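You operate a simulated robot arm through the tools that you are given. There is no shell and no other tool. Be economical: measure what you need, move in short steps, check, and stop when the job is done.

The job below is to be done with a simulated two-armed robot. You get a single attempt, and the scene is never put back.

TASK
Close the trap slide. Stack the A 60 sleeved belt from the top of the grading bench on top of the A 66 sleeved belt. Fetch the folded red rag and set it on top of the first aid box. Put the bench brush on top of the brick on the top of the grading bench. Take the red bucket marked cull on the top of the grading bench and put it away on the wooden step beside the grading bench. Pull the middle truck drawer open. The order of these instructions is free. What stands upright is to be set down upright.

Only the result counts: the job must be done as asked and must still hold three seconds after the hand-in. Knocking over, shifting, dropping, spilling or breaking anything else fails it.

THE ROBOT
Two 7-joint arms with two-finger parallel grippers on one trunk, on a base that drives. Base frame: it is fixed to the floor where the robot stands at the start and does not move with it; the origin is under the middle of the robot, x ahead of it, y to its left, z up. Readings come in cm, degrees, newtons and seconds.
The left shoulder is at the start at [7, 18.8, 116.5], the right one opposite. With the tool pointing down near the work surface each hand reaches from about 30 to 80 cm from the robot's upright axis, wherever it stands, measured 20 degrees to its own side. Places, roughly: trap slide [50, 0, 90]; wooden step beside the grading bench [50, 110, 10]; middle truck drawer [300, -2170, 110]; first aid box [100, -75, 75]; brick [100, -125, 75]. Payload 3.91 kg a hand.
The TCP of each hand is the grasp point between the finger pads, 3 cm short of the fingertips. In the tool frame z runs along the fingers and y along their closing line. Largest opening 11 cm; finger width 2, thickness 1; the body of the gripper, 4.8 by 11.2 cm, starts 5.5 cm behind the TCP.
Orientation is told as [roll, pitch, yaw] about the base's x, y, z axes, in that order, counted from this pose: with the fingers straight down and closing along the base's y, the tool's x points along the base's -x, its y along +y and its z along -z.

THE INTERFACE
- The arms move only by the tool send_rows. It takes "left_steps", "right_steps" or both (then of equal length, played together; a hand with none holds still); each is one flat list of numbers, 7 for each row, row after row: the turn, a rotation vector about the tool's x, y, z in degrees, then the shift along the tool's x, y, z in cm, then the finger opening in cm, from 0 to 11. In form: [wx, wy, wz, x, y, z, gripper, wx, wy, wz, x, y, z, gripper, ...]. A call has 1 to 10 rows; each row shifts and turns the commanded pose from where the row before left it, along the tool's axes as they then stand. Each row takes 0.2 s and may step no farther than 5 cm and 8.6 degrees from the row before; otherwise, or with a gripper value out of range, the whole call is refused. A pose out of reach is approached as far as the arm can. The call stops where the force on the tool passes 40 N (or 10 N more than at its start, if that is more) or the arm is blocked; 0.2 s more then pass. The fingers move at their own pace (about 7.2 cm/s each) and stop on an object; they squeeze with about 24 N. The grip force told is the motor's: it shows also when the fingers shut on nothing. Time passes only in rows, and 0.2 s behind the last, so rows that do not move let the fingers close. The reply holds the time, the measured pose of the TCP, the force on the tool along the base axes, the opening and the grip force, in the units named above and with some noise.
- Cameras (640 x 400 px; columns grow to the right, rows downward): "scene" is now at [13.99, -0.13, 139.52]; the picture's right is [-0.04, -1.00, 0.00], its down [-0.56, 0.02, -0.83] and it looks along [0.83, -0.03, -0.56] (base axes); focal length 271 px, centre (320, 200). "left" rides on the left gripper at [7.2, -1.7, -10.3] in its tool frame; the picture's right is [0.23, 0.97, 0.00], its down [-0.76, 0.18, -0.62] and it looks along [-0.61, 0.14, 0.78] (tool axes); focal length 222 px, centre (320, 200). "right" rides on the right gripper at [7.2, 1.7, -10.3] in its tool frame; the picture's right is [-0.23, 0.97, 0.00], its down [-0.76, -0.18, -0.62] and it looks along [-0.61, -0.14, 0.78] (tool axes); focal length 222 px, centre (320, 200). There is no depth. A picture from a camera that has moved, and an enlarged one, comes with that camera's place and axes in the base frame and with its lens.
- capture(camera): a new picture of that camera. It takes no simulated time.
- slide_trunk(by): slides the trunk up (or, below 0, down) by that many cm; the arms and the scene camera ride with it, the base frame stays. It gives what a move gives, with no picture.
- base_move(legs): drives the robot by 1 to 6 legs, each [ahead, turn to the left] in cm and degrees, along the robot's own axes; the way and the turn of a leg run together, so that a leg with both is an arc; at most 150 cm and 180 degrees a leg. The arms and the cameras ride along, it lands a little off, and it stops where it bumps. It gives what a move gives.
- turn_head(pan, tilt): turns the head with the scene camera to pan (to the left, within 86 degrees either way) and tilt (down, from -29 to 69), counted from straight ahead of the robot. It gives what a move gives.
- close_up(camera, box): a new picture of the part [left, top, right, bottom] of that camera's present view, enlarged. It takes no simulated time.
- finish_job(): hands the job in; it is judged then, once.

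Go step by step. Nothing tells you exact positions but the pictures and the camera data: compare them with the known pose of the tool, close in by small moves and look again before you grip or let go. The budget is 165 turns and 130 pictures, counting those below and the enlarged ones. Unless the task says otherwise, let go and move clear before handing in.

The tools are called after "Call:" by a JSON object that holds its "fn" and its "kwargs". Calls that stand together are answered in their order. send_rows: Moves the arms, as the interface text tells. Its arguments: {"type":"object","properties":{"left_steps":{"type":"array","items":{"type":"number"}},"right_steps":{"type":"array","items":{"type":"number"}}},"required":[]} The other tools are called the same way: slide_trunk (by) slides the trunk up or down; base_move (legs) drives the base; turn_head (pan, tilt) turns the head that bears the scene camera; capture (camera) takes a picture; close_up (camera, box) takes an enlarged picture of a part of a camera's view; finish_job () hands the job in.

At the start:

```text
time: 0.0
left_eef_pos: [60.6, 18.02, 114.3]
left_orientation: [0.0, 0.0, 0.0]
left_wrist_force: [1.2, 0.2, -0.9]
left_gripper_width: 11.0
left_finger_force: 0.1
right_eef_pos: [43.72, -24.99, 118.83]
right_orientation: [0.1, 0.0, 0.1]
right_wrist_force: [-0.3, 0.1, 0.1]
right_gripper_width: 11.01
right_finger_force: 0.0
trunk travel left (down, up): [-67.5, 26.5]
robot x, y, heading: [0.01, -0.07, -0.3]
head pan, tilt: [-2.3, 33.8]
```

scene: 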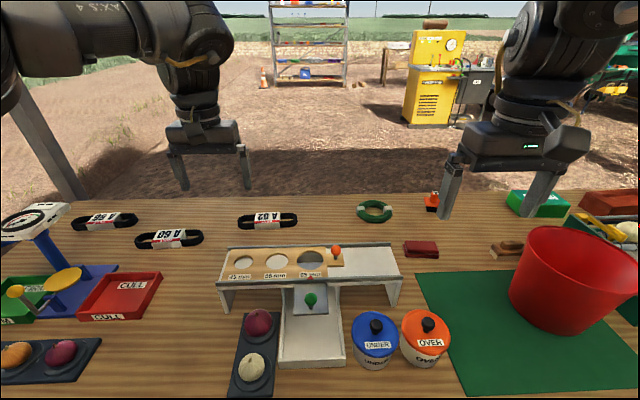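
right: 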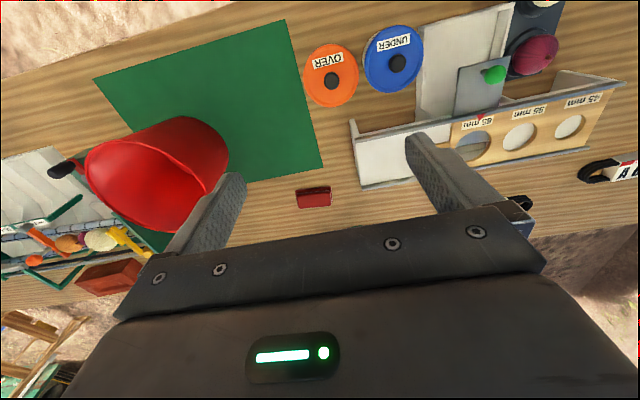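
left: 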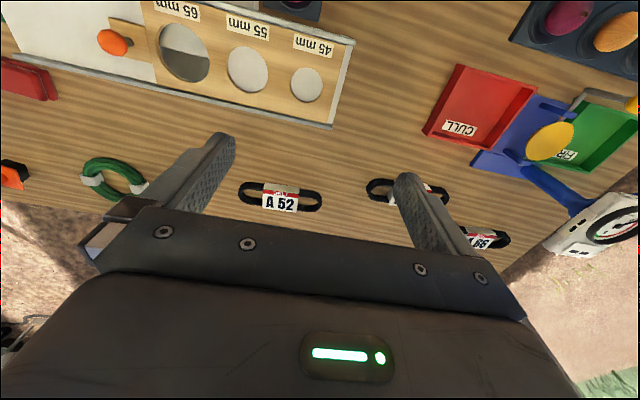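

I see the bench with the sizing rig, belts, rag, bucket, and far yellow machine. First I look closer around the bench before moving.

Call:
{"fn": "close_up", "kwargs": {"camera": "scene", "box": [380, 160, 640, 360]}}

Call:
{"fn": "close_up", "kwargs": {"camera": "scene", "box": [0, 190, 320, 400]}}

Call:
{"fn": "turn_head", "kwargs": {"pan": -50, "tilt": 35}}

Call:
{"fn": "capture", "kwargs": {"camera": "scene"}}

Call:
{"fn": "turn_head", "kwargs": {"pan": 60, "tilt": 40}}

Call:
{"fn": "capture", "kwargs": {"camera": "scene"}}

```text
2.00 times, centred on (510, 260) of scene
camera zoom: at [13.99, -0.13, 139.52], right [-0.04, -1.0, 0.0], down [-0.56, 0.02, -0.83], along [0.83, -0.03, -0.56], focal length 542 px, centre (-60, 80)
```

zoom: 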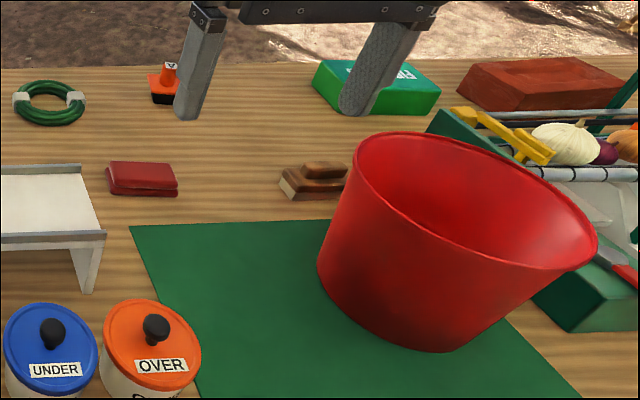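

```text
1.90 times, centred on (160, 295) of scene
camera zoom: at [13.99, -0.13, 139.52], right [-0.04, -1.0, 0.0], down [-0.56, 0.02, -0.83], along [0.83, -0.03, -0.56], focal length 516 px, centre (625, 19)
```

zoom: 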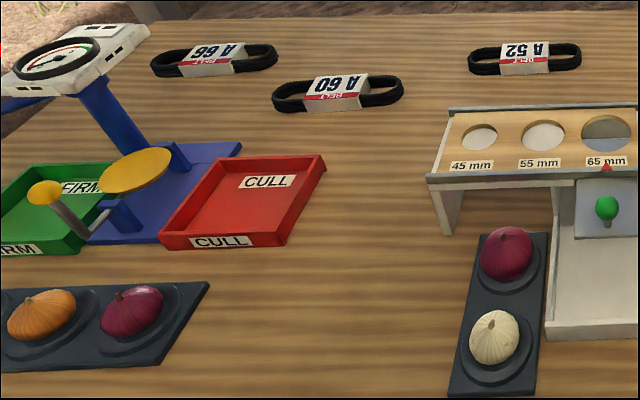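

```text
time: 1.1
left_eef_pos: [60.71, 18.13, 114.21]
left_orientation: [0.0, 0.0, 0.0]
left_wrist_force: [-0.1, 0.3, 0.1]
left_gripper_width: 10.99
left_finger_force: 0.1
right_eef_pos: [43.83, -24.99, 118.86]
right_orientation: [0.0, -0.1, 0.0]
right_wrist_force: [-0.1, -0.3, -0.7]
right_gripper_width: 11.01
right_finger_force: 0.1
trunk travel left (down, up): [-67.5, 26.5]
robot x, y, heading: [0.04, 0.02, 0.0]
head pan, tilt: [-50.0, 35.0]
```

```text
124 pictures are left
camera scene: at [10.79, -6.51, 139.33], right [-0.77, -0.64, 0.0], down [-0.37, 0.44, -0.82], along [0.53, -0.63, -0.57], focal length 271 px, centre (320, 200)
```

scene: 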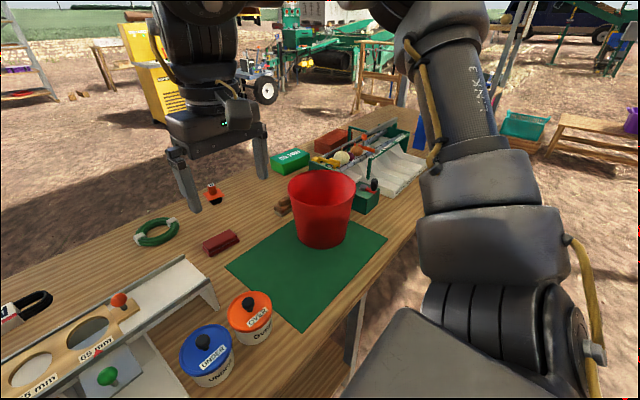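

```text
time: 3.0
left_eef_pos: [60.64, 18.06, 114.26]
left_orientation: [0.0, 0.0, 0.0]
left_wrist_force: [-0.8, 0.2, -0.6]
left_gripper_width: 11.0
left_finger_force: 0.0
right_eef_pos: [43.81, -24.96, 119.04]
right_orientation: [-0.1, 0.0, 0.0]
right_wrist_force: [0.8, 0.1, 0.5]
right_gripper_width: 11.0
right_finger_force: 0.2
trunk travel left (down, up): [-67.5, 26.5]
robot x, y, heading: [0.11, 0.3, 0.1]
head pan, tilt: [60.0, 40.0]
```

```text
123 pictures are left
camera scene: at [9.38, 7.59, 138.58], right [0.87, -0.5, 0.0], down [-0.32, -0.56, -0.77], along [0.38, 0.66, -0.64], focal length 271 px, centre (320, 200)
```

scene: 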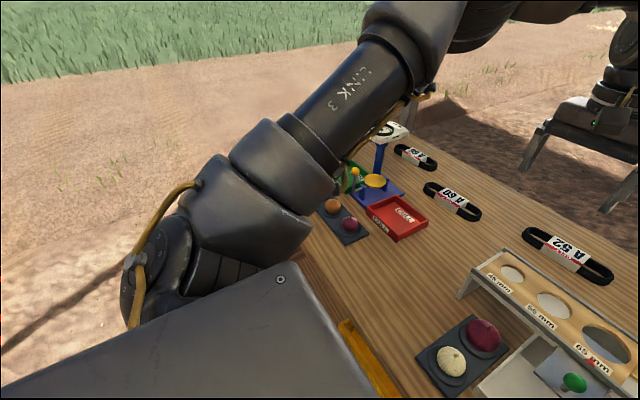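

The trap slide seems to be the plate with the green knob half under the 65 mm hole. I look closer at it, the bucket and the holes.

Call:
{"fn": "turn_head", "kwargs": {"pan": 0, "tilt": 50}}

Call:
{"fn": "close_up", "kwargs": {"camera": "scene", "box": [200, 120, 460, 340]}}

Call:
{"fn": "close_up", "kwargs": {"camera": "right", "box": [0, 80, 340, 290]}}

Call:
{"fn": "close_up", "kwargs": {"camera": "right", "box": [340, 0, 640, 200]}}

```text
time: 4.3
left_eef_pos: [60.7, 18.04, 114.28]
left_orientation: [0.0, 0.0, 0.0]
left_wrist_force: [0.4, -0.4, 0.4]
left_gripper_width: 10.96
left_finger_force: 0.1
right_eef_pos: [43.79, -24.91, 118.92]
right_orientation: [0.1, 0.0, 0.0]
right_wrist_force: [-0.1, 0.4, -0.5]
right_gripper_width: 10.99
right_finger_force: 0.0
trunk travel left (down, up): [-67.5, 26.5]
robot x, y, heading: [-0.01, 0.07, -0.1]
head pan, tilt: [0.0, 50.0]
```

```text
1.82 times, centred on (330, 230) of scene
camera zoom: at [12.83, 0.24, 137.16], right [0.0, -1.0, 0.0], down [-0.77, 0.0, -0.64], along [0.64, 0.0, -0.77], focal length 492 px, centre (302, 146)
```

zoom: 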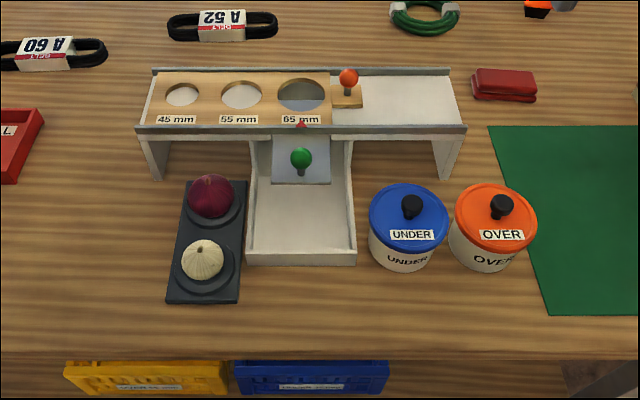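

```text
1.88 times, centred on (170, 185) of right
camera zoom: at [36.37, -23.34, 129.27], right [0.23, 0.97, 0.0], down [0.76, -0.18, 0.62], along [0.61, -0.14, -0.78], focal length 418 px, centre (602, 228)
```

zoom: 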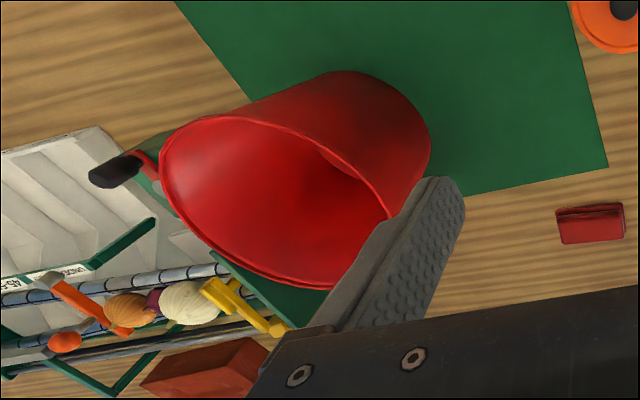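

```text
2.00 times, centred on (490, 100) of right
camera zoom: at [36.37, -23.34, 129.27], right [0.23, 0.97, 0.0], down [0.76, -0.18, 0.62], along [0.61, -0.14, -0.78], focal length 444 px, centre (-20, 400)
```

zoom: 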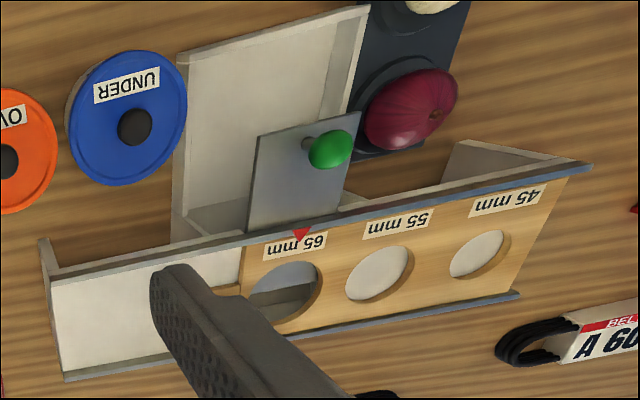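

The plate with the green knob (about [48.3, 0.3, 92]) must slide in +x under the holes. I bring the right hand, closed, behind the knob.

Call:
{"fn": "send_rows", "kwargs": {"right_steps": [0, 0, 0, 0.05, 3.15, 2.8, 0, 0, 0, 0, 0.05, 3.15, 2.8, 0, 0, 0, 0, 0.05, 3.15, 2.8, 0, 0, 0, 0, 0.05, 3.15, 2.8, 0, 0, 0, 0, 0.05, 3.15, 2.8, 0, 0, 0, 0, 0.05, 3.15, 2.8, 0, 0, 0, 0, 0.05, 3.15, 2.8, 0, 0, 0, 0, 0.05, 3.15, 2.8, 0]}}

Call:
{"fn": "capture", "kwargs": {"camera": "scene"}}

Call:
{"fn": "capture", "kwargs": {"camera": "right"}}

```text
time: 6.1
left_eef_pos: [60.69, 18.14, 114.2]
left_orientation: [0.0, -0.1, 0.0]
left_wrist_force: [-0.9, 0.1, -0.4]
left_gripper_width: 10.99
left_finger_force: 0.2
right_eef_pos: [47.72, -17.46, 110.0]
right_orientation: [-0.1, 0.0, 0.0]
right_wrist_force: [-0.4, 0.0, 0.0]
right_gripper_width: 0.0
right_finger_force: 24.0
right hand out of reach, approached as far as the arm can: row 2, 3, 4, 5, 6, 7, 8
trunk travel left (down, up): [-67.5, 26.5]
robot x, y, heading: [0.04, -0.08, -0.1]
head pan, tilt: [0.0, 50.0]
```

```text
119 pictures are left
camera scene: at [12.81, 0.25, 137.16], right [0.0, -1.0, 0.0], down [-0.77, 0.0, -0.64], along [0.64, 0.0, -0.77], focal length 271 px, centre (320, 200)
```

scene: 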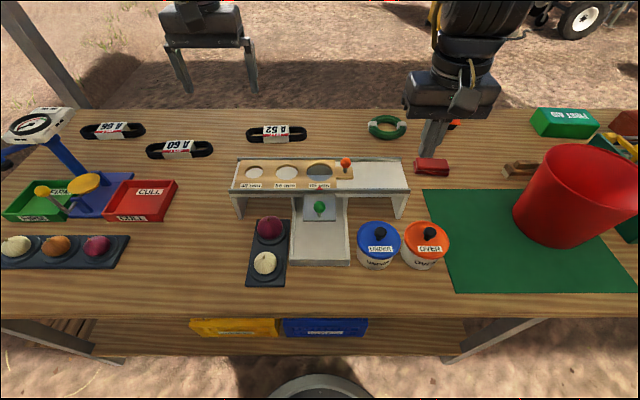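

```text
118 pictures are left
camera right: at [40.33, -15.92, 120.43], right [0.23, 0.97, 0.0], down [0.76, -0.18, 0.62], along [0.61, -0.14, -0.78], focal length 222 px, centre (320, 200)
```

right: 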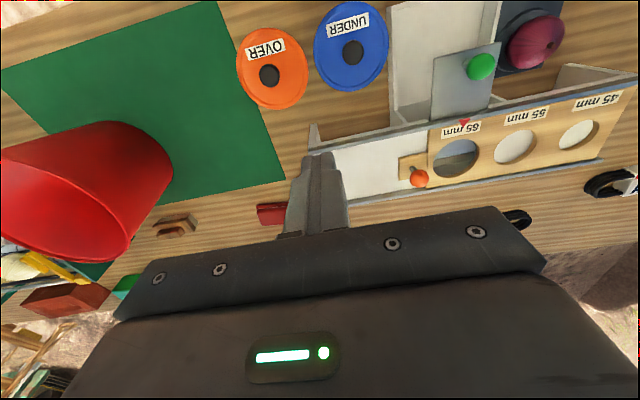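

The right arm cannot reach that far inward, so I turn the base 20° left to put the knob in its working sector.

Call:
{"fn": "base_move", "kwargs": {"legs": [[0, 20]]}}

Call:
{"fn": "capture", "kwargs": {"camera": "scene"}}

```text
time: 7.6
left_eef_pos: [50.89, 37.62, 114.35]
left_orientation: [-0.1, 0.0, 19.9]
left_wrist_force: [0.1, 1.0, 0.2]
left_gripper_width: 11.02
left_finger_force: 0.1
right_eef_pos: [50.79, -0.27, 110.0]
right_orientation: [0.2, 0.0, 19.9]
right_wrist_force: [-0.2, 0.1, -0.1]
right_gripper_width: 0.0
right_finger_force: 24.1
trunk travel left (down, up): [-67.5, 26.5]
robot x, y, heading: [-0.05, -0.0, 19.9]
head pan, tilt: [0.0, 50.0]
```

```text
117 pictures are left
camera scene: at [12.09, 4.51, 137.16], right [0.34, -0.94, 0.0], down [-0.72, -0.26, -0.64], along [0.6, 0.22, -0.77], focal length 271 px, centre (320, 200)
```

scene: 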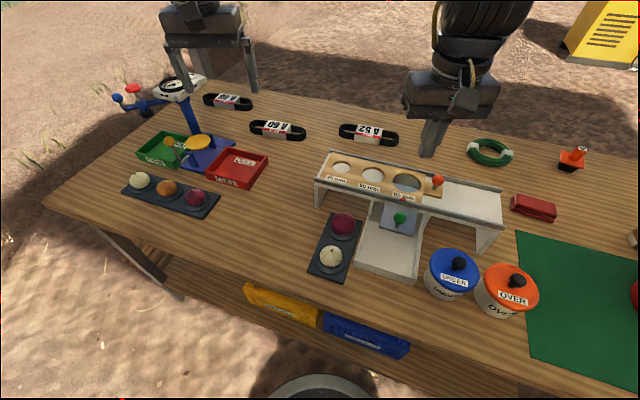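

Call:
{"fn": "send_rows", "kwargs": {"right_steps": [0, 0, 0, 1.66, 0.82, 0, 0, 0, 0, 0, 1.66, 0.82, 0, 0, 0, 0, 0, 1.66, 0.82, 0, 0, 0, 0, 0, 0, 0, 4, 0, 0, 0, 0, 0, 0, 4, 0]}}

Call:
{"fn": "capture", "kwargs": {"camera": "right"}}

```text
time: 8.8
left_eef_pos: [51.04, 37.69, 114.29]
left_orientation: [0.0, 0.1, 19.9]
left_wrist_force: [0.4, 0.8, 0.0]
left_gripper_width: 10.98
left_finger_force: 0.1
right_eef_pos: [52.11, -1.89, 103.79]
right_orientation: [0.1, 0.1, 19.9]
right_wrist_force: [-0.3, -0.8, 0.4]
right_gripper_width: 0.01
right_finger_force: 23.7
right hand out of reach, approached as far as the arm can: row 1, 2, 3, 4, 5
trunk travel left (down, up): [-67.5, 26.5]
robot x, y, heading: [-0.17, -0.05, 19.9]
head pan, tilt: [0.0, 50.0]
```

```text
116 pictures are left
camera right: at [44.51, -2.86, 114.3], right [-0.12, 0.99, 0.0], down [0.78, 0.09, 0.62], along [0.62, 0.07, -0.78], focal length 222 px, centre (320, 200)
```

right: 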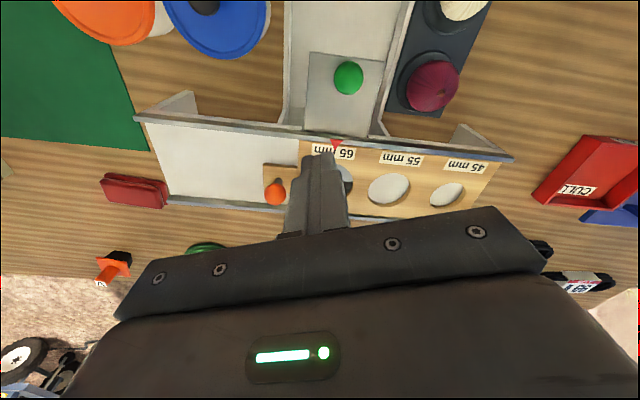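

The hand is too close to the trunk there; I back the base off and check with a null row.

Call:
{"fn": "base_move", "kwargs": {"legs": [[-15, 0]]}}

Call:
{"fn": "send_rows", "kwargs": {"right_steps": [0, 0, 0, 0, 0, 0, 0]}}

```text
time: 10.2
left_eef_pos: [36.65, 32.6, 114.18]
left_orientation: [0.0, 0.1, 20.0]
left_wrist_force: [0.4, 0.6, 0.3]
left_gripper_width: 10.99
left_finger_force: 0.1
right_eef_pos: [37.83, -6.98, 103.9]
right_orientation: [0.0, 0.0, 20.0]
right_wrist_force: [0.9, -0.3, -0.2]
right_gripper_width: 0.0
right_finger_force: 23.8
trunk travel left (down, up): [-67.5, 26.5]
robot x, y, heading: [-14.1, -5.28, 20.1]
head pan, tilt: [0.0, 50.0]
```

```text
time: 10.6
left_eef_pos: [36.8, 32.68, 114.22]
left_orientation: [-0.1, 0.1, 19.9]
left_wrist_force: [0.9, 0.1, 0.1]
left_gripper_width: 11.0
left_finger_force: 0.3
right_eef_pos: [37.82, -6.99, 103.92]
right_orientation: [0.0, 0.1, 19.9]
right_wrist_force: [0.6, -0.4, 0.4]
right_gripper_width: 0.0
right_finger_force: 23.9
trunk travel left (down, up): [-67.5, 26.5]
robot x, y, heading: [-14.36, -5.26, 20.1]
head pan, tilt: [0.0, 50.0]
```

Call:
{"fn": "send_rows", "kwargs": {"right_steps": [0, 0, 0, -3.1, 1.48, 0, 0, 0, 0, 0, -3.1, 1.48, 0, 0, 0, 0, 0, -3.1, 1.48, 0, 0, 0, 0, 0, 0, 0, 2.5, 0, 0, 0, 0, 0, 0, 2.5, 0]}}

Call:
{"fn": "capture", "kwargs": {"camera": "scene"}}

Call:
{"fn": "capture", "kwargs": {"camera": "right"}}

```text
time: 11.8
left_eef_pos: [36.73, 32.55, 114.28]
left_orientation: [0.0, 0.0, 19.9]
left_wrist_force: [0.1, -0.2, -0.3]
left_gripper_width: 10.97
left_finger_force: 0.1
right_eef_pos: [44.96, 0.24, 98.91]
right_orientation: [0.0, 0.1, 20.0]
right_wrist_force: [0.0, 0.2, -0.5]
right_gripper_width: 0.0
right_finger_force: 23.6
trunk travel left (down, up): [-67.5, 26.5]
robot x, y, heading: [-14.25, -5.33, 19.8]
head pan, tilt: [0.0, 50.0]
```

```text
115 pictures are left
camera scene: at [-1.98, -0.57, 137.15], right [0.34, -0.94, 0.0], down [-0.72, -0.26, -0.64], along [0.6, 0.22, -0.77], focal length 271 px, centre (320, 200)
```

scene: 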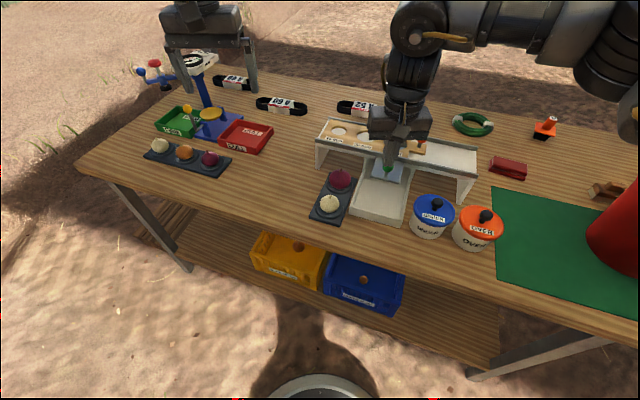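

```text
114 pictures are left
camera right: at [37.51, -0.63, 109.35], right [-0.12, 0.99, 0.0], down [0.78, 0.09, 0.62], along [0.62, 0.07, -0.78], focal length 222 px, centre (320, 200)
```

right: 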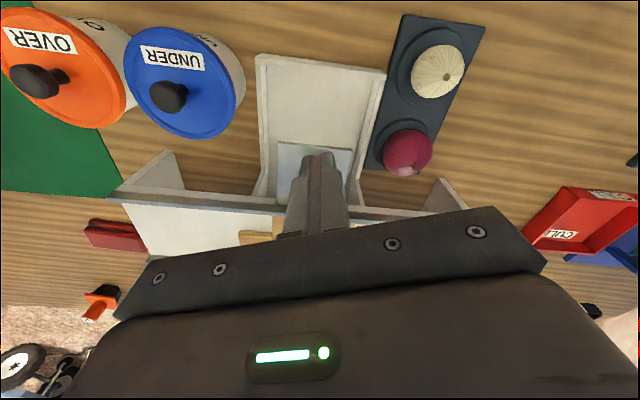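

Call:
{"fn": "send_rows", "kwargs": {"right_steps": [0, 0, 0, 0, 0, 2.6, 0, 0, 0, 0, 0, 0, 2.6, 0, 0, 0, 0, -0.94, -0.342, 0, 0, 0, 0, 0, -0.94, -0.342, 0, 0, 0, 0, 0, -0.94, -0.342, 0, 0]}}

Call:
{"fn": "close_up", "kwargs": {"camera": "scene", "box": [300, 90, 500, 230]}}

Call:
{"fn": "capture", "kwargs": {"camera": "right"}}

```text
time: 13.0
left_eef_pos: [36.59, 32.63, 114.18]
left_orientation: [0.0, 0.1, 19.9]
left_wrist_force: [0.1, -0.6, 0.1]
left_gripper_width: 11.01
left_finger_force: 0.0
right_eef_pos: [47.84, 0.38, 93.79]
right_orientation: [0.0, 0.0, 19.9]
right_wrist_force: [-0.9, -0.6, 0.1]
right_gripper_width: 0.0
right_finger_force: 24.4
trunk travel left (down, up): [-67.5, 26.5]
robot x, y, heading: [-13.98, -5.07, 20.2]
head pan, tilt: [0.0, 50.0]
```

```text
2.86 times, centred on (400, 160) of scene
camera zoom: at [-2.06, -0.53, 137.15], right [0.34, -0.94, 0.0], down [-0.72, -0.26, -0.64], along [0.6, 0.22, -0.77], focal length 774 px, centre (91, 314)
```

zoom: 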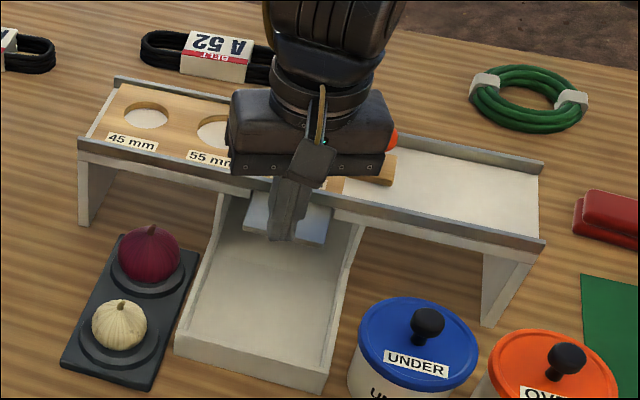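

```text
112 pictures are left
camera right: at [40.42, -0.58, 104.19], right [-0.12, 0.99, 0.0], down [0.78, 0.09, 0.62], along [0.62, 0.07, -0.78], focal length 222 px, centre (320, 200)
```

right: 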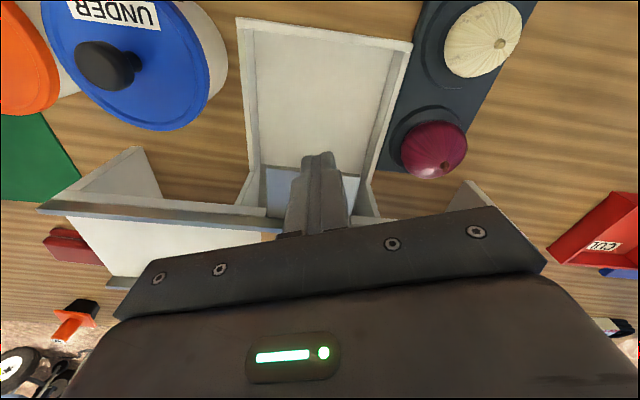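

Call:
{"fn": "send_rows", "kwargs": {"right_steps": [0, 0, 0, -0.66, -0.24, 0, 0, 0, 0, 0, -0.66, -0.24, 0, 0, 0, 0, 0, -0.66, -0.24, 0, 0]}}

Call:
{"fn": "close_up", "kwargs": {"camera": "scene", "box": [300, 90, 500, 230]}}

```text
time: 13.8
left_eef_pos: [36.6, 32.56, 114.31]
left_orientation: [0.1, 0.0, 19.8]
left_wrist_force: [0.0, -0.4, 0.3]
left_gripper_width: 11.0
left_finger_force: 0.1
right_eef_pos: [49.87, 0.36, 93.73]
right_orientation: [0.0, 0.1, 19.9]
right_wrist_force: [-3.8, 0.1, -1.3]
right_gripper_width: 0.0
right_finger_force: 24.2
trunk travel left (down, up): [-67.5, 26.5]
robot x, y, heading: [-13.82, -4.93, 19.7]
head pan, tilt: [0.0, 50.0]
```

```text
2.86 times, centred on (400, 160) of scene
camera zoom: at [-2.2, -0.56, 137.16], right [0.34, -0.94, 0.0], down [-0.72, -0.26, -0.64], along [0.6, 0.22, -0.77], focal length 774 px, centre (91, 314)
```

zoom: 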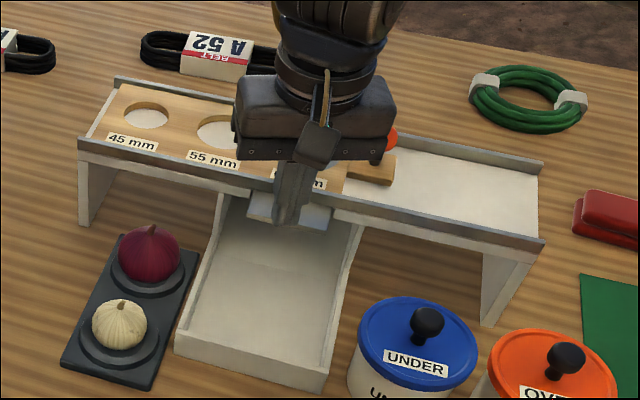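

Call:
{"fn": "send_rows", "kwargs": {"right_steps": [0, 0, 0, -0.47, -0.17, 0, 0, 0, 0, 0, -0.47, -0.17, 0, 0, 0, 0, 0, -0.47, -0.17, 0, 0]}}

Call:
{"fn": "close_up", "kwargs": {"camera": "scene", "box": [300, 90, 500, 230]}}

```text
time: 14.3
left_eef_pos: [36.27, 32.42, 114.51]
left_orientation: [0.0, 0.0, 19.9]
left_wrist_force: [-0.3, 0.8, 0.5]
left_gripper_width: 11.01
left_finger_force: 0.0
right_eef_pos: [49.94, 0.33, 93.84]
right_orientation: [0.0, 0.9, 20.2]
right_wrist_force: [-20.2, -3.1, 9.9]
right_gripper_width: 0.0
right_finger_force: 23.9
trunk travel left (down, up): [-67.5, 26.5]
robot x, y, heading: [-14.2, -5.02, 19.8]
head pan, tilt: [0.0, 50.0]
stopped in row 2 (right hand): the force on the tool passed its limit (the readings are from after the stop); the commanded pose is now the measured one
```

```text
2.86 times, centred on (400, 160) of scene
camera zoom: at [-2.51, -0.66, 137.24], right [0.34, -0.94, 0.0], down [-0.72, -0.26, -0.64], along [0.61, 0.22, -0.76], focal length 774 px, centre (91, 314)
```

zoom: 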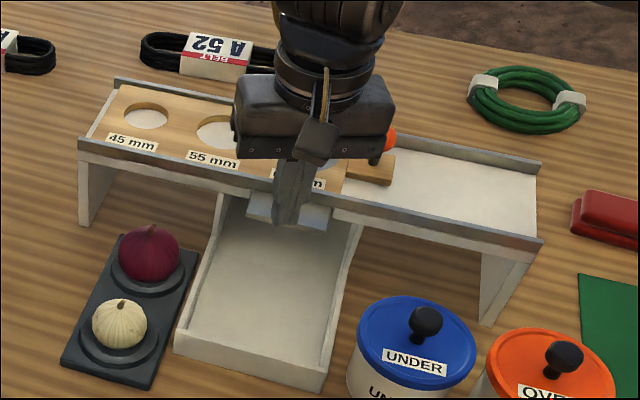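

It stopped firmly; I back off, lift, and inspect the hole.

Call:
{"fn": "send_rows", "kwargs": {"right_steps": [0, 0, 0, 1.4, 0.5, 0, 0, 0, 0, 0, 0.94, 0.34, -2.5, 0, 0, 0, 0, 0, 0, -4.5, 0, 0, 0, 0, 0, 0, -4.5, 0, 0, 0, 0, 2, -4, 0, 0, 0, 0, 0, 2, -4, 0, 0, 0, 0, 0, 2, -4, 0, 0, 0, 0, 0, 2, -4, 0, 0]}}

Call:
{"fn": "close_up", "kwargs": {"camera": "scene", "box": [300, 90, 500, 230]}}

Call:
{"fn": "close_up", "kwargs": {"camera": "right", "box": [240, 0, 640, 250]}}

```text
time: 16.1
left_eef_pos: [36.76, 32.04, 114.4]
left_orientation: [0.2, 0.1, 19.9]
left_wrist_force: [0.0, -0.2, -1.2]
left_gripper_width: 10.98
left_finger_force: 0.2
right_eef_pos: [45.91, -17.84, 105.1]
right_orientation: [0.2, 0.6, 20.2]
right_wrist_force: [-0.2, 0.0, -0.5]
right_gripper_width: 0.01
right_finger_force: 24.2
trunk travel left (down, up): [-67.5, 26.5]
robot x, y, heading: [-13.85, -5.34, 20.1]
head pan, tilt: [0.0, 50.0]
```

```text
2.86 times, centred on (400, 160) of scene
camera zoom: at [-2.15, -0.95, 137.17], right [0.34, -0.94, 0.0], down [-0.72, -0.26, -0.64], along [0.6, 0.22, -0.77], focal length 774 px, centre (91, 314)
```

zoom: 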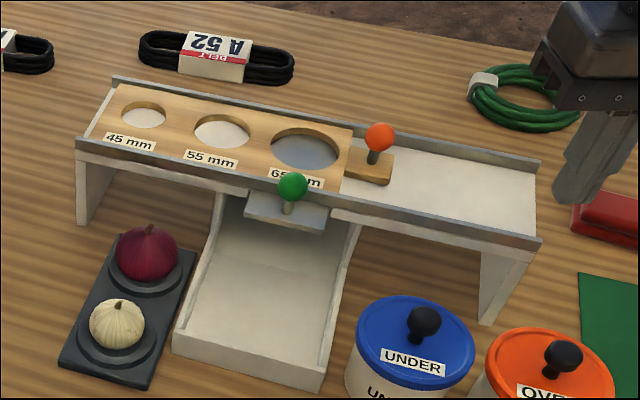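

```text
1.60 times, centred on (440, 125) of right
camera zoom: at [38.58, -18.82, 115.55], right [-0.12, 0.99, 0.0], down [0.78, 0.1, 0.61], along [0.61, 0.08, -0.79], focal length 355 px, centre (128, 320)
```

zoom: 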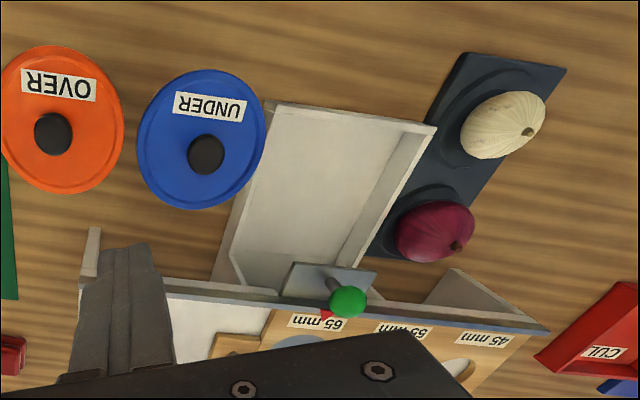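

The hole is now fully covered, so the trap is shut. Next the bucket: I lift the right hand, and re-place the base to face the bucket's left rim.

Call:
{"fn": "send_rows", "kwargs": {"right_steps": [0, 0, 0, 0, 0, -4.5, 11, 0, 0, 0, 0, 0, -4.5, 11, 0, 0, 0, 0, 0, -4.5, 11]}}

Call:
{"fn": "base_move", "kwargs": {"legs": [[-40, 0], [0, -20], [34, 0]]}}

Call:
{"fn": "turn_head", "kwargs": {"pan": -20, "tilt": 45}}

Call:
{"fn": "capture", "kwargs": {"camera": "scene"}}

Call:
{"fn": "capture", "kwargs": {"camera": "right"}}

```text
time: 16.9
left_eef_pos: [36.5, 32.83, 114.24]
left_orientation: [-0.2, 0.0, 19.9]
left_wrist_force: [0.3, 0.4, 0.6]
left_gripper_width: 11.0
left_finger_force: 0.1
right_eef_pos: [45.98, -17.31, 118.78]
right_orientation: [0.1, 0.9, 20.3]
right_wrist_force: [-0.1, 0.5, 0.6]
right_gripper_width: 10.99
right_finger_force: 0.6
trunk travel left (down, up): [-67.5, 26.5]
robot x, y, heading: [-14.02, -5.03, 19.9]
head pan, tilt: [0.0, 50.0]
```

```text
time: 22.4
left_eef_pos: [42.76, -0.66, 114.24]
left_orientation: [0.0, 0.0, 0.1]
left_wrist_force: [-1.3, 0.2, 0.0]
left_gripper_width: 11.01
left_finger_force: 0.0
right_eef_pos: [34.66, -50.87, 118.64]
right_orientation: [-0.1, 0.8, 0.4]
right_wrist_force: [-0.2, -1.2, -0.5]
right_gripper_width: 11.02
right_finger_force: 0.1
trunk travel left (down, up): [-67.5, 26.5]
robot x, y, heading: [-17.87, -18.9, 0.0]
head pan, tilt: [0.0, 50.0]
```

```text
time: 23.2
left_eef_pos: [42.79, -0.63, 114.21]
left_orientation: [0.0, 0.0, 0.0]
left_wrist_force: [-1.1, 0.5, -0.5]
left_gripper_width: 11.02
left_finger_force: 0.1
right_eef_pos: [34.75, -50.81, 118.6]
right_orientation: [0.0, 0.7, 0.4]
right_wrist_force: [-0.7, -0.3, 0.4]
right_gripper_width: 11.01
right_finger_force: 0.0
trunk travel left (down, up): [-67.5, 26.5]
robot x, y, heading: [-17.6, -18.62, 0.1]
head pan, tilt: [-20.0, 45.0]
```

```text
107 pictures are left
camera scene: at [-5.04, -21.39, 137.85], right [-0.34, -0.94, 0.0], down [-0.67, 0.24, -0.71], along [0.66, -0.24, -0.71], focal length 271 px, centre (320, 200)
```

scene: 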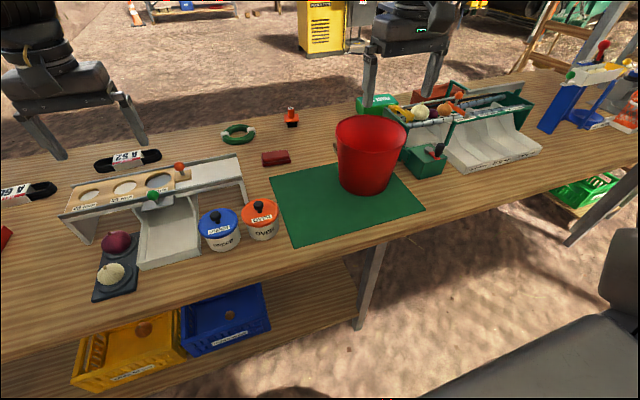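

```text
106 pictures are left
camera right: at [27.54, -49.3, 129.1], right [0.22, 0.98, 0.0], down [0.77, -0.17, 0.61], along [0.6, -0.14, -0.79], focal length 222 px, centre (320, 200)
```

right: 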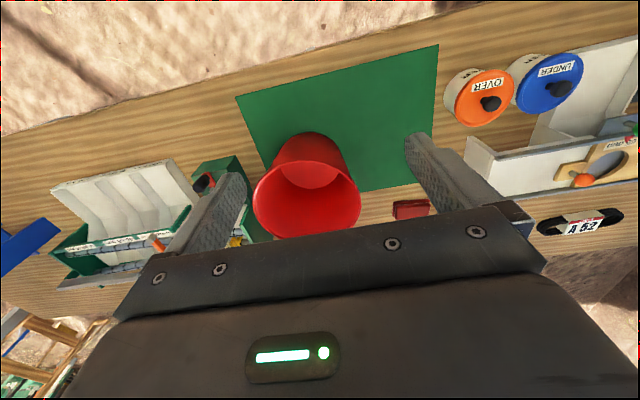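

The bucket's rim centre is near [53, -58, 95] with radius about 10.5. I move closer and put the right hand above the left rim.

Call:
{"fn": "base_move", "kwargs": {"legs": [[12, 0]]}}

Call:
{"fn": "send_rows", "kwargs": {"right_steps": [0, -0.7, -0.4, -2.1, 1.1, 3, 6, 4, 0, 0, -2.1, 1.1, 3, 6, 4, 0, 0, -2.1, 1.1, 3, 6]}}

Call:
{"fn": "capture", "kwargs": {"camera": "right"}}

Call:
{"fn": "capture", "kwargs": {"camera": "scene"}}

```text
time: 24.4
left_eef_pos: [54.65, -0.6, 114.38]
left_orientation: [-0.1, 0.0, -0.1]
left_wrist_force: [0.5, 0.1, -0.3]
left_gripper_width: 10.99
left_finger_force: 0.0
right_eef_pos: [46.59, -50.8, 118.7]
right_orientation: [0.1, 0.8, 0.3]
right_wrist_force: [0.4, 1.0, 0.5]
right_gripper_width: 11.01
right_finger_force: 0.2
trunk travel left (down, up): [-67.5, 26.5]
robot x, y, heading: [-5.93, -18.51, 0.2]
head pan, tilt: [-20.0, 45.0]
```

```text
time: 25.2
left_eef_pos: [54.99, -0.57, 114.22]
left_orientation: [0.0, 0.2, 0.1]
left_wrist_force: [-0.6, -0.1, -0.6]
left_gripper_width: 11.01
left_finger_force: 0.1
right_eef_pos: [53.21, -47.62, 109.45]
right_orientation: [-8.0, 0.2, 0.7]
right_wrist_force: [0.1, 0.8, 0.9]
right_gripper_width: 5.98
right_finger_force: 0.0
trunk travel left (down, up): [-67.5, 26.5]
robot x, y, heading: [-5.93, -18.49, -0.1]
head pan, tilt: [-20.0, 45.0]
```

```text
105 pictures are left
camera right: at [45.76, -44.61, 119.53], right [0.21, 0.97, -0.14], down [0.76, -0.08, 0.64], along [0.61, -0.24, -0.76], focal length 222 px, centre (320, 200)
```

right: 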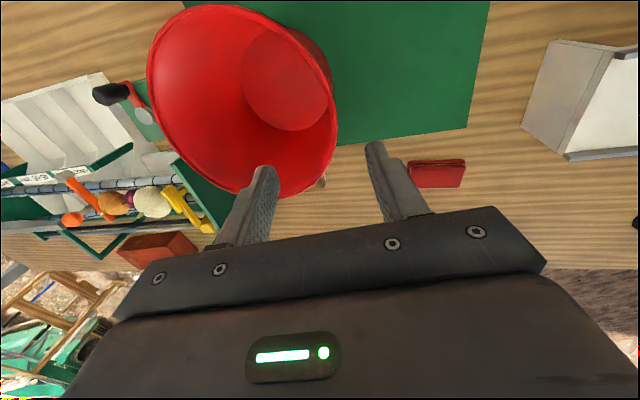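

```text
104 pictures are left
camera scene: at [7.11, -21.25, 137.83], right [-0.34, -0.94, 0.0], down [-0.67, 0.24, -0.71], along [0.66, -0.24, -0.71], focal length 271 px, centre (320, 200)
```

scene: 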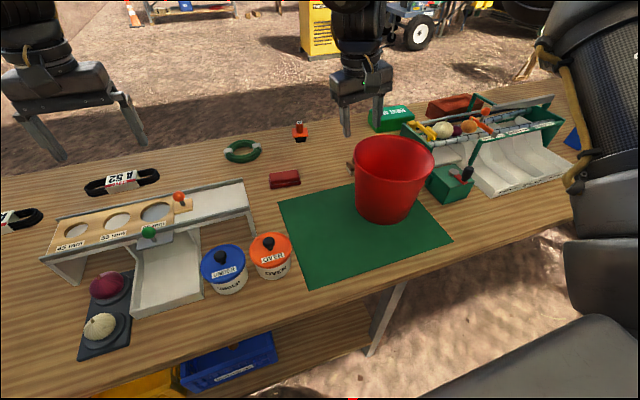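

Call:
{"fn": "send_rows", "kwargs": {"right_steps": [0, 0, 0, 1.2, 1.5, 0, 6, 0, 0, 0, 0, 0, 3.5, 6, 0, 0, 0, 0, 0, 3.5, 6]}}

Call:
{"fn": "capture", "kwargs": {"camera": "right"}}

Call:
{"fn": "close_up", "kwargs": {"camera": "scene", "box": [300, 60, 480, 240]}}

```text
time: 26.0
left_eef_pos: [54.93, -0.79, 114.21]
left_orientation: [0.0, 0.1, 0.1]
left_wrist_force: [-0.8, -0.2, -0.4]
left_gripper_width: 11.02
left_finger_force: 0.1
right_eef_pos: [51.85, -47.48, 102.3]
right_orientation: [-7.8, 0.2, 0.7]
right_wrist_force: [0.1, -0.7, 0.4]
right_gripper_width: 6.03
right_finger_force: 0.1
trunk travel left (down, up): [-67.5, 26.5]
robot x, y, heading: [-5.8, -18.81, 0.0]
head pan, tilt: [-20.0, 45.0]
```

```text
103 pictures are left
camera right: at [44.4, -44.46, 112.36], right [0.22, 0.97, -0.13], down [0.76, -0.08, 0.64], along [0.61, -0.24, -0.76], focal length 222 px, centre (320, 200)
```

right: 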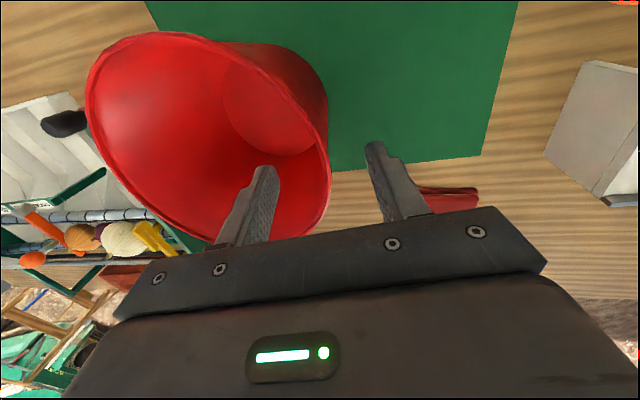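

```text
2.22 times, centred on (390, 150) of scene
camera zoom: at [6.97, -21.56, 137.85], right [-0.34, -0.94, 0.0], down [-0.67, 0.24, -0.71], along [0.66, -0.24, -0.71], focal length 602 px, centre (164, 311)
```

zoom: 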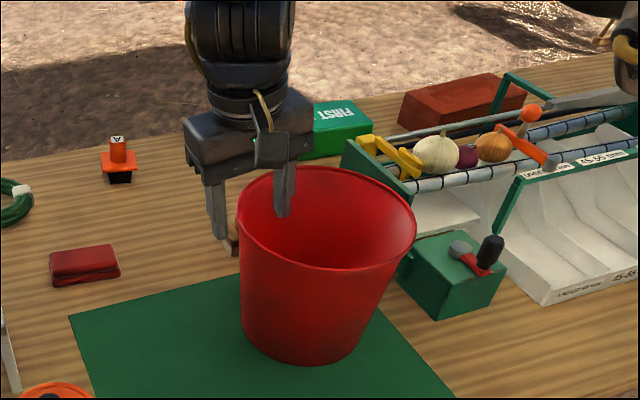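

The fingers straddle the rim nicely. I lower and close.

Call:
{"fn": "send_rows", "kwargs": {"right_steps": [0, 0, 0, 0, 0, 3.5, 6, 0, 0, 0, 0, 0, 3.5, 6]}}

Call:
{"fn": "send_rows", "kwargs": {"right_steps": [0, 0, 0, 0, 0, 0, 0, 0, 0, 0, 0, 0, 0, 0, 0, 0, 0, 0, 0, 0, 0]}}

Call:
{"fn": "close_up", "kwargs": {"camera": "scene", "box": [300, 60, 480, 240]}}

```text
time: 26.6
left_eef_pos: [54.93, -0.8, 114.34]
left_orientation: [0.1, 0.2, 0.0]
left_wrist_force: [-0.1, 0.9, -1.3]
left_gripper_width: 10.99
left_finger_force: 0.1
right_eef_pos: [51.72, -48.14, 95.31]
right_orientation: [-7.9, 0.0, 0.6]
right_wrist_force: [0.3, 0.2, 0.9]
right_gripper_width: 6.0
right_finger_force: 0.1
trunk travel left (down, up): [-67.5, 26.5]
robot x, y, heading: [-6.07, -18.75, 0.1]
head pan, tilt: [-20.0, 45.0]
```

```text
time: 27.4
left_eef_pos: [54.76, -0.62, 114.33]
left_orientation: [0.0, 0.0, 0.0]
left_wrist_force: [-0.4, -0.3, 0.0]
left_gripper_width: 11.01
left_finger_force: 0.0
right_eef_pos: [51.66, -48.2, 95.39]
right_orientation: [-7.9, 0.1, 0.8]
right_wrist_force: [0.4, -0.5, 0.0]
right_gripper_width: 0.38
right_finger_force: 24.1
trunk travel left (down, up): [-67.5, 26.5]
robot x, y, heading: [-5.53, -18.91, 0.2]
head pan, tilt: [-20.0, 45.0]
```

```text
2.22 times, centred on (390, 150) of scene
camera zoom: at [6.94, -21.4, 137.84], right [-0.34, -0.94, 0.0], down [-0.67, 0.24, -0.71], along [0.66, -0.24, -0.71], focal length 602 px, centre (164, 311)
```

zoom: 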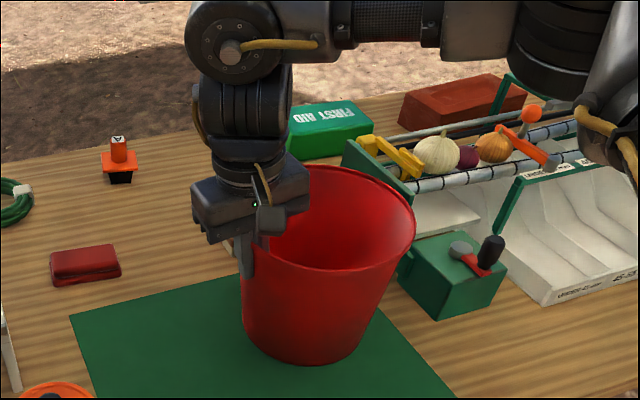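

Call:
{"fn": "send_rows", "kwargs": {"right_steps": [0, 0, 0, 0, -0.28, -1.98, 0, 0, 0, 0, 0, -0.42, -2.97, 0, 0, 0, 0, 0, -0.42, -2.97, 0, 0, 0, 0, 0, -0.42, -2.97, 0, 0, 0, 0, 0, -0.42, -2.97, 0]}}

Call:
{"fn": "close_up", "kwargs": {"camera": "scene", "box": [300, 40, 500, 240]}}

```text
time: 28.6
left_eef_pos: [54.65, -0.67, 114.24]
left_orientation: [-0.1, 0.0, 0.1]
left_wrist_force: [-0.6, -0.7, 0.1]
left_gripper_width: 10.99
left_finger_force: 0.1
right_eef_pos: [51.72, -48.11, 109.34]
right_orientation: [-8.0, 0.1, 0.8]
right_wrist_force: [0.0, 0.8, -3.0]
right_gripper_width: 0.4
right_finger_force: 24.3
trunk travel left (down, up): [-67.5, 26.5]
robot x, y, heading: [-5.84, -18.87, 0.2]
head pan, tilt: [-20.0, 45.0]
```

```text
2.00 times, centred on (400, 140) of scene
camera zoom: at [6.83, -21.32, 137.85], right [-0.34, -0.94, 0.0], down [-0.66, 0.24, -0.71], along [0.66, -0.24, -0.71], focal length 542 px, centre (160, 320)
```

zoom: 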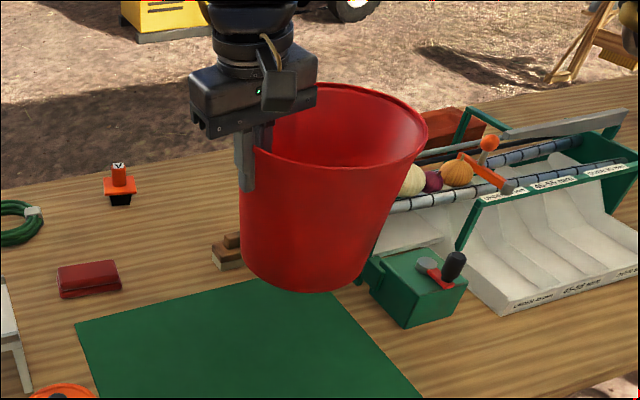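

The bucket is lifted and steady. I back away and drive left to face the wooden step.

Call:
{"fn": "base_move", "kwargs": {"legs": [[-62, 0], [0, 90], [120, 0]]}}

Call:
{"fn": "turn_head", "kwargs": {"pan": -60, "tilt": 35}}

Call:
{"fn": "capture", "kwargs": {"camera": "scene"}}

Call:
{"fn": "turn_head", "kwargs": {"pan": 0, "tilt": 35}}

Call:
{"fn": "capture", "kwargs": {"camera": "scene"}}

```text
time: 41.7
left_eef_pos: [-86.61, 162.97, 114.22]
left_orientation: [0.0, -0.1, 90.3]
left_wrist_force: [0.5, 0.0, 0.0]
left_gripper_width: 11.03
left_finger_force: 0.2
right_eef_pos: [-39.04, 160.13, 109.42]
right_orientation: [-7.9, 0.0, 91.0]
right_wrist_force: [0.8, 0.0, -3.7]
right_gripper_width: 0.39
right_finger_force: 24.2
trunk travel left (down, up): [-67.5, 26.5]
robot x, y, heading: [-68.27, 102.36, 90.1]
head pan, tilt: [-20.0, 45.0]
```

```text
time: 42.7
left_eef_pos: [-86.48, 162.79, 114.28]
left_orientation: [0.0, -0.1, 90.3]
left_wrist_force: [0.1, -0.6, 0.3]
left_gripper_width: 10.98
left_finger_force: 0.0
right_eef_pos: [-39.12, 160.05, 109.27]
right_orientation: [-7.9, 0.1, 91.0]
right_wrist_force: [-0.4, -0.3, -3.4]
right_gripper_width: 0.38
right_finger_force: 24.1
trunk travel left (down, up): [-67.5, 26.5]
robot x, y, heading: [-68.35, 102.34, 90.5]
head pan, tilt: [-60.0, 35.0]
```

```text
99 pictures are left
camera scene: at [-60.48, 112.09, 139.33], right [0.51, -0.86, 0.0], down [-0.5, -0.29, -0.82], along [0.71, 0.41, -0.57], focal length 271 px, centre (320, 200)
```

scene: 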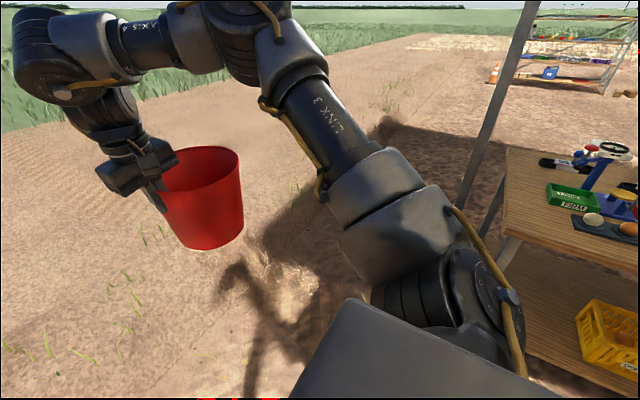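

```text
time: 44.0
left_eef_pos: [-86.52, 162.94, 114.32]
left_orientation: [0.0, 0.0, 90.3]
left_wrist_force: [0.0, 0.4, -0.2]
left_gripper_width: 10.98
left_finger_force: 0.0
right_eef_pos: [-39.03, 160.21, 109.41]
right_orientation: [-8.0, 0.0, 91.0]
right_wrist_force: [0.4, 0.1, -2.8]
right_gripper_width: 0.41
right_finger_force: 24.6
trunk travel left (down, up): [-67.5, 26.5]
robot x, y, heading: [-68.0, 102.28, 90.2]
head pan, tilt: [0.0, 35.0]
```

```text
98 pictures are left
camera scene: at [-68.11, 116.45, 139.33], right [1.0, 0.0, 0.0], down [0.0, -0.57, -0.82], along [0.0, 0.82, -0.57], focal length 271 px, centre (320, 200)
```

scene: 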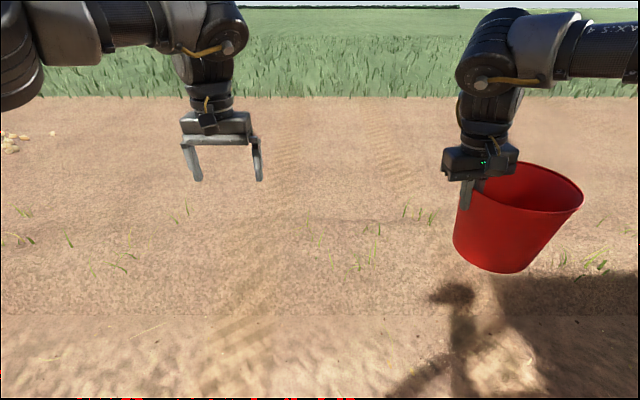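

I turn to face the step and look.

Call:
{"fn": "base_move", "kwargs": {"legs": [[0, -90]]}}

Call:
{"fn": "turn_head", "kwargs": {"pan": 10, "tilt": 40}}

Call:
{"fn": "capture", "kwargs": {"camera": "scene"}}

```text
time: 48.2
left_eef_pos: [-7.75, 121.23, 114.31]
left_orientation: [0.1, 0.0, 0.7]
left_wrist_force: [0.1, -1.0, 0.0]
left_gripper_width: 11.01
left_finger_force: 0.1
right_eef_pos: [-10.11, 73.74, 109.44]
right_orientation: [-7.9, 0.1, 1.5]
right_wrist_force: [-0.5, -0.1, -3.2]
right_gripper_width: 0.37
right_finger_force: 24.6
trunk travel left (down, up): [-67.5, 26.5]
robot x, y, heading: [-68.48, 102.19, 0.8]
head pan, tilt: [0.0, 35.0]
```

```text
time: 49.0
left_eef_pos: [-7.7, 121.08, 114.22]
left_orientation: [0.0, 0.0, 0.9]
left_wrist_force: [0.2, -0.6, -0.3]
left_gripper_width: 10.98
left_finger_force: 0.0
right_eef_pos: [-10.16, 73.68, 109.4]
right_orientation: [-8.0, 0.1, 1.5]
right_wrist_force: [0.8, 1.4, -3.3]
right_gripper_width: 0.38
right_finger_force: 23.8
trunk travel left (down, up): [-67.5, 26.5]
robot x, y, heading: [-68.44, 101.89, 0.8]
head pan, tilt: [10.0, 40.0]
```

```text
97 pictures are left
camera scene: at [-54.67, 104.18, 138.57], right [0.19, -0.98, 0.0], down [-0.63, -0.12, -0.77], along [0.75, 0.14, -0.64], focal length 271 px, centre (320, 200)
```

scene: 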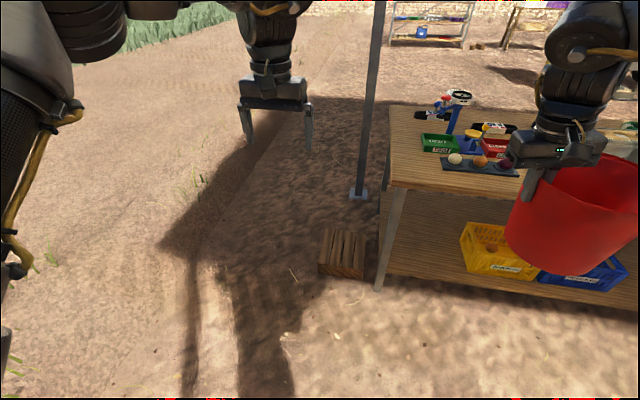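

The step is a small slatted crate about 25 cm wide near [52, 108]. I drive round to its outer corner, clear of the bench and the pole.

Call:
{"fn": "base_move", "kwargs": {"legs": [[0, 35.1], [118, 0], [0, -81]]}}

Call:
{"fn": "turn_head", "kwargs": {"pan": -10, "tilt": 60}}

Call:
{"fn": "capture", "kwargs": {"camera": "scene"}}

```text
time: 60.1
left_eef_pos: [82.87, 141.12, 114.19]
left_orientation: [0.1, 0.0, -45.1]
left_wrist_force: [-0.1, -0.2, 0.0]
left_gripper_width: 11.0
left_finger_force: 0.1
right_eef_pos: [47.05, 109.8, 109.39]
right_orientation: [-7.9, 0.1, -44.4]
right_wrist_force: [-1.0, -0.6, -3.1]
right_gripper_width: 0.41
right_finger_force: 23.8
trunk travel left (down, up): [-67.5, 26.5]
robot x, y, heading: [27.2, 171.55, -45.3]
head pan, tilt: [10.0, 40.0]
```

```text
time: 60.9
left_eef_pos: [82.94, 141.23, 114.34]
left_orientation: [-0.1, -0.1, -45.0]
left_wrist_force: [0.5, 0.6, 0.3]
left_gripper_width: 11.02
left_finger_force: 0.1
right_eef_pos: [47.0, 109.78, 109.52]
right_orientation: [-7.9, 0.2, -44.4]
right_wrist_force: [0.8, 0.6, -2.5]
right_gripper_width: 0.37
right_finger_force: 23.4
trunk travel left (down, up): [-67.5, 26.5]
robot x, y, heading: [27.18, 171.37, -45.2]
head pan, tilt: [-10.0, 60.0]
```

```text
96 pictures are left
camera scene: at [34.7, 162.58, 135.9], right [-0.82, -0.57, 0.0], down [-0.5, 0.71, -0.5], along [0.29, -0.41, -0.87], focal length 271 px, centre (320, 200)
```

scene: 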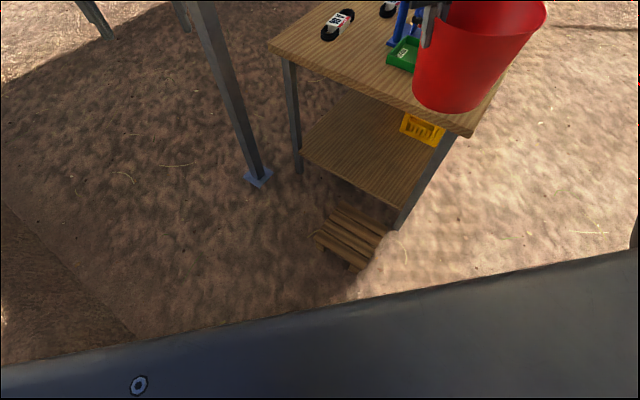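

Call:
{"fn": "close_up", "kwargs": {"camera": "scene", "box": [290, 180, 430, 290]}}

```text
3.64 times, centred on (360, 235) of scene
camera zoom: at [34.7, 162.58, 135.9], right [-0.82, -0.57, 0.0], down [-0.5, 0.71, -0.5], along [0.29, -0.41, -0.87], focal length 985 px, centre (174, 73)
```

zoom: 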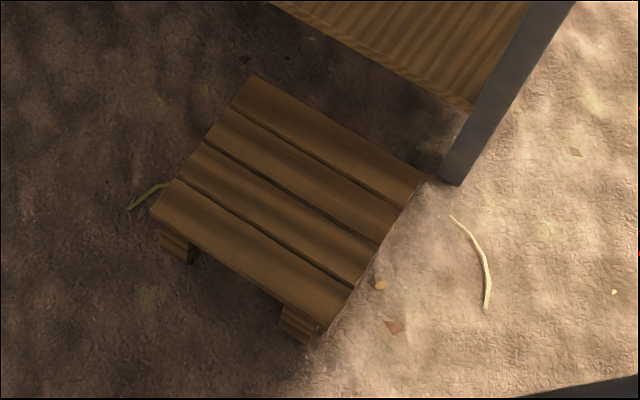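

The step top spans about x 39–66, y 98–123. I shift the bucket over its middle, keeping clear of the bench edge, then lower the trunk.

Call:
{"fn": "send_rows", "kwargs": {"right_steps": [0, 0, 0, -0.62, 3.72, -0.52, 0, 0, 0, 0, -0.62, 3.72, -0.52, 0, 0, 0, 0, -0.62, 3.72, -0.52, 0, 0, 0, 0, -0.62, 3.72, -0.52, 0]}}

Call:
{"fn": "capture", "kwargs": {"camera": "scene"}}

```text
time: 61.9
left_eef_pos: [83.02, 141.34, 114.28]
left_orientation: [-0.1, 0.2, -45.0]
left_wrist_force: [2.1, 0.2, -0.2]
left_gripper_width: 10.98
left_finger_force: 0.1
right_eef_pos: [59.58, 119.02, 109.25]
right_orientation: [-8.0, 0.3, -44.5]
right_wrist_force: [1.1, 1.4, -1.9]
right_gripper_width: 0.41
right_finger_force: 24.2
trunk travel left (down, up): [-67.5, 26.5]
robot x, y, heading: [26.93, 171.07, -44.8]
head pan, tilt: [-10.0, 60.0]
```

```text
94 pictures are left
camera scene: at [34.96, 162.79, 135.9], right [-0.82, -0.57, 0.0], down [-0.5, 0.71, -0.5], along [0.28, -0.41, -0.87], focal length 271 px, centre (320, 200)
```

scene: 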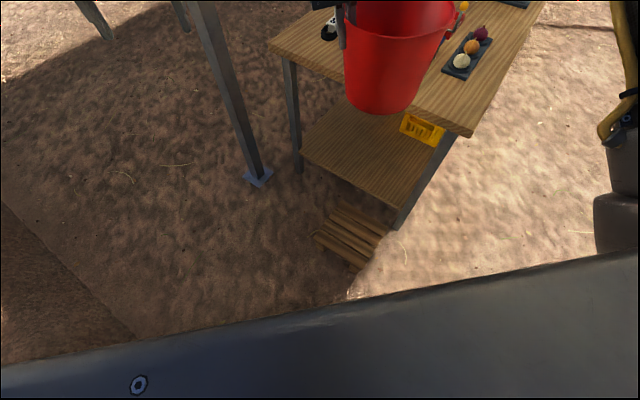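

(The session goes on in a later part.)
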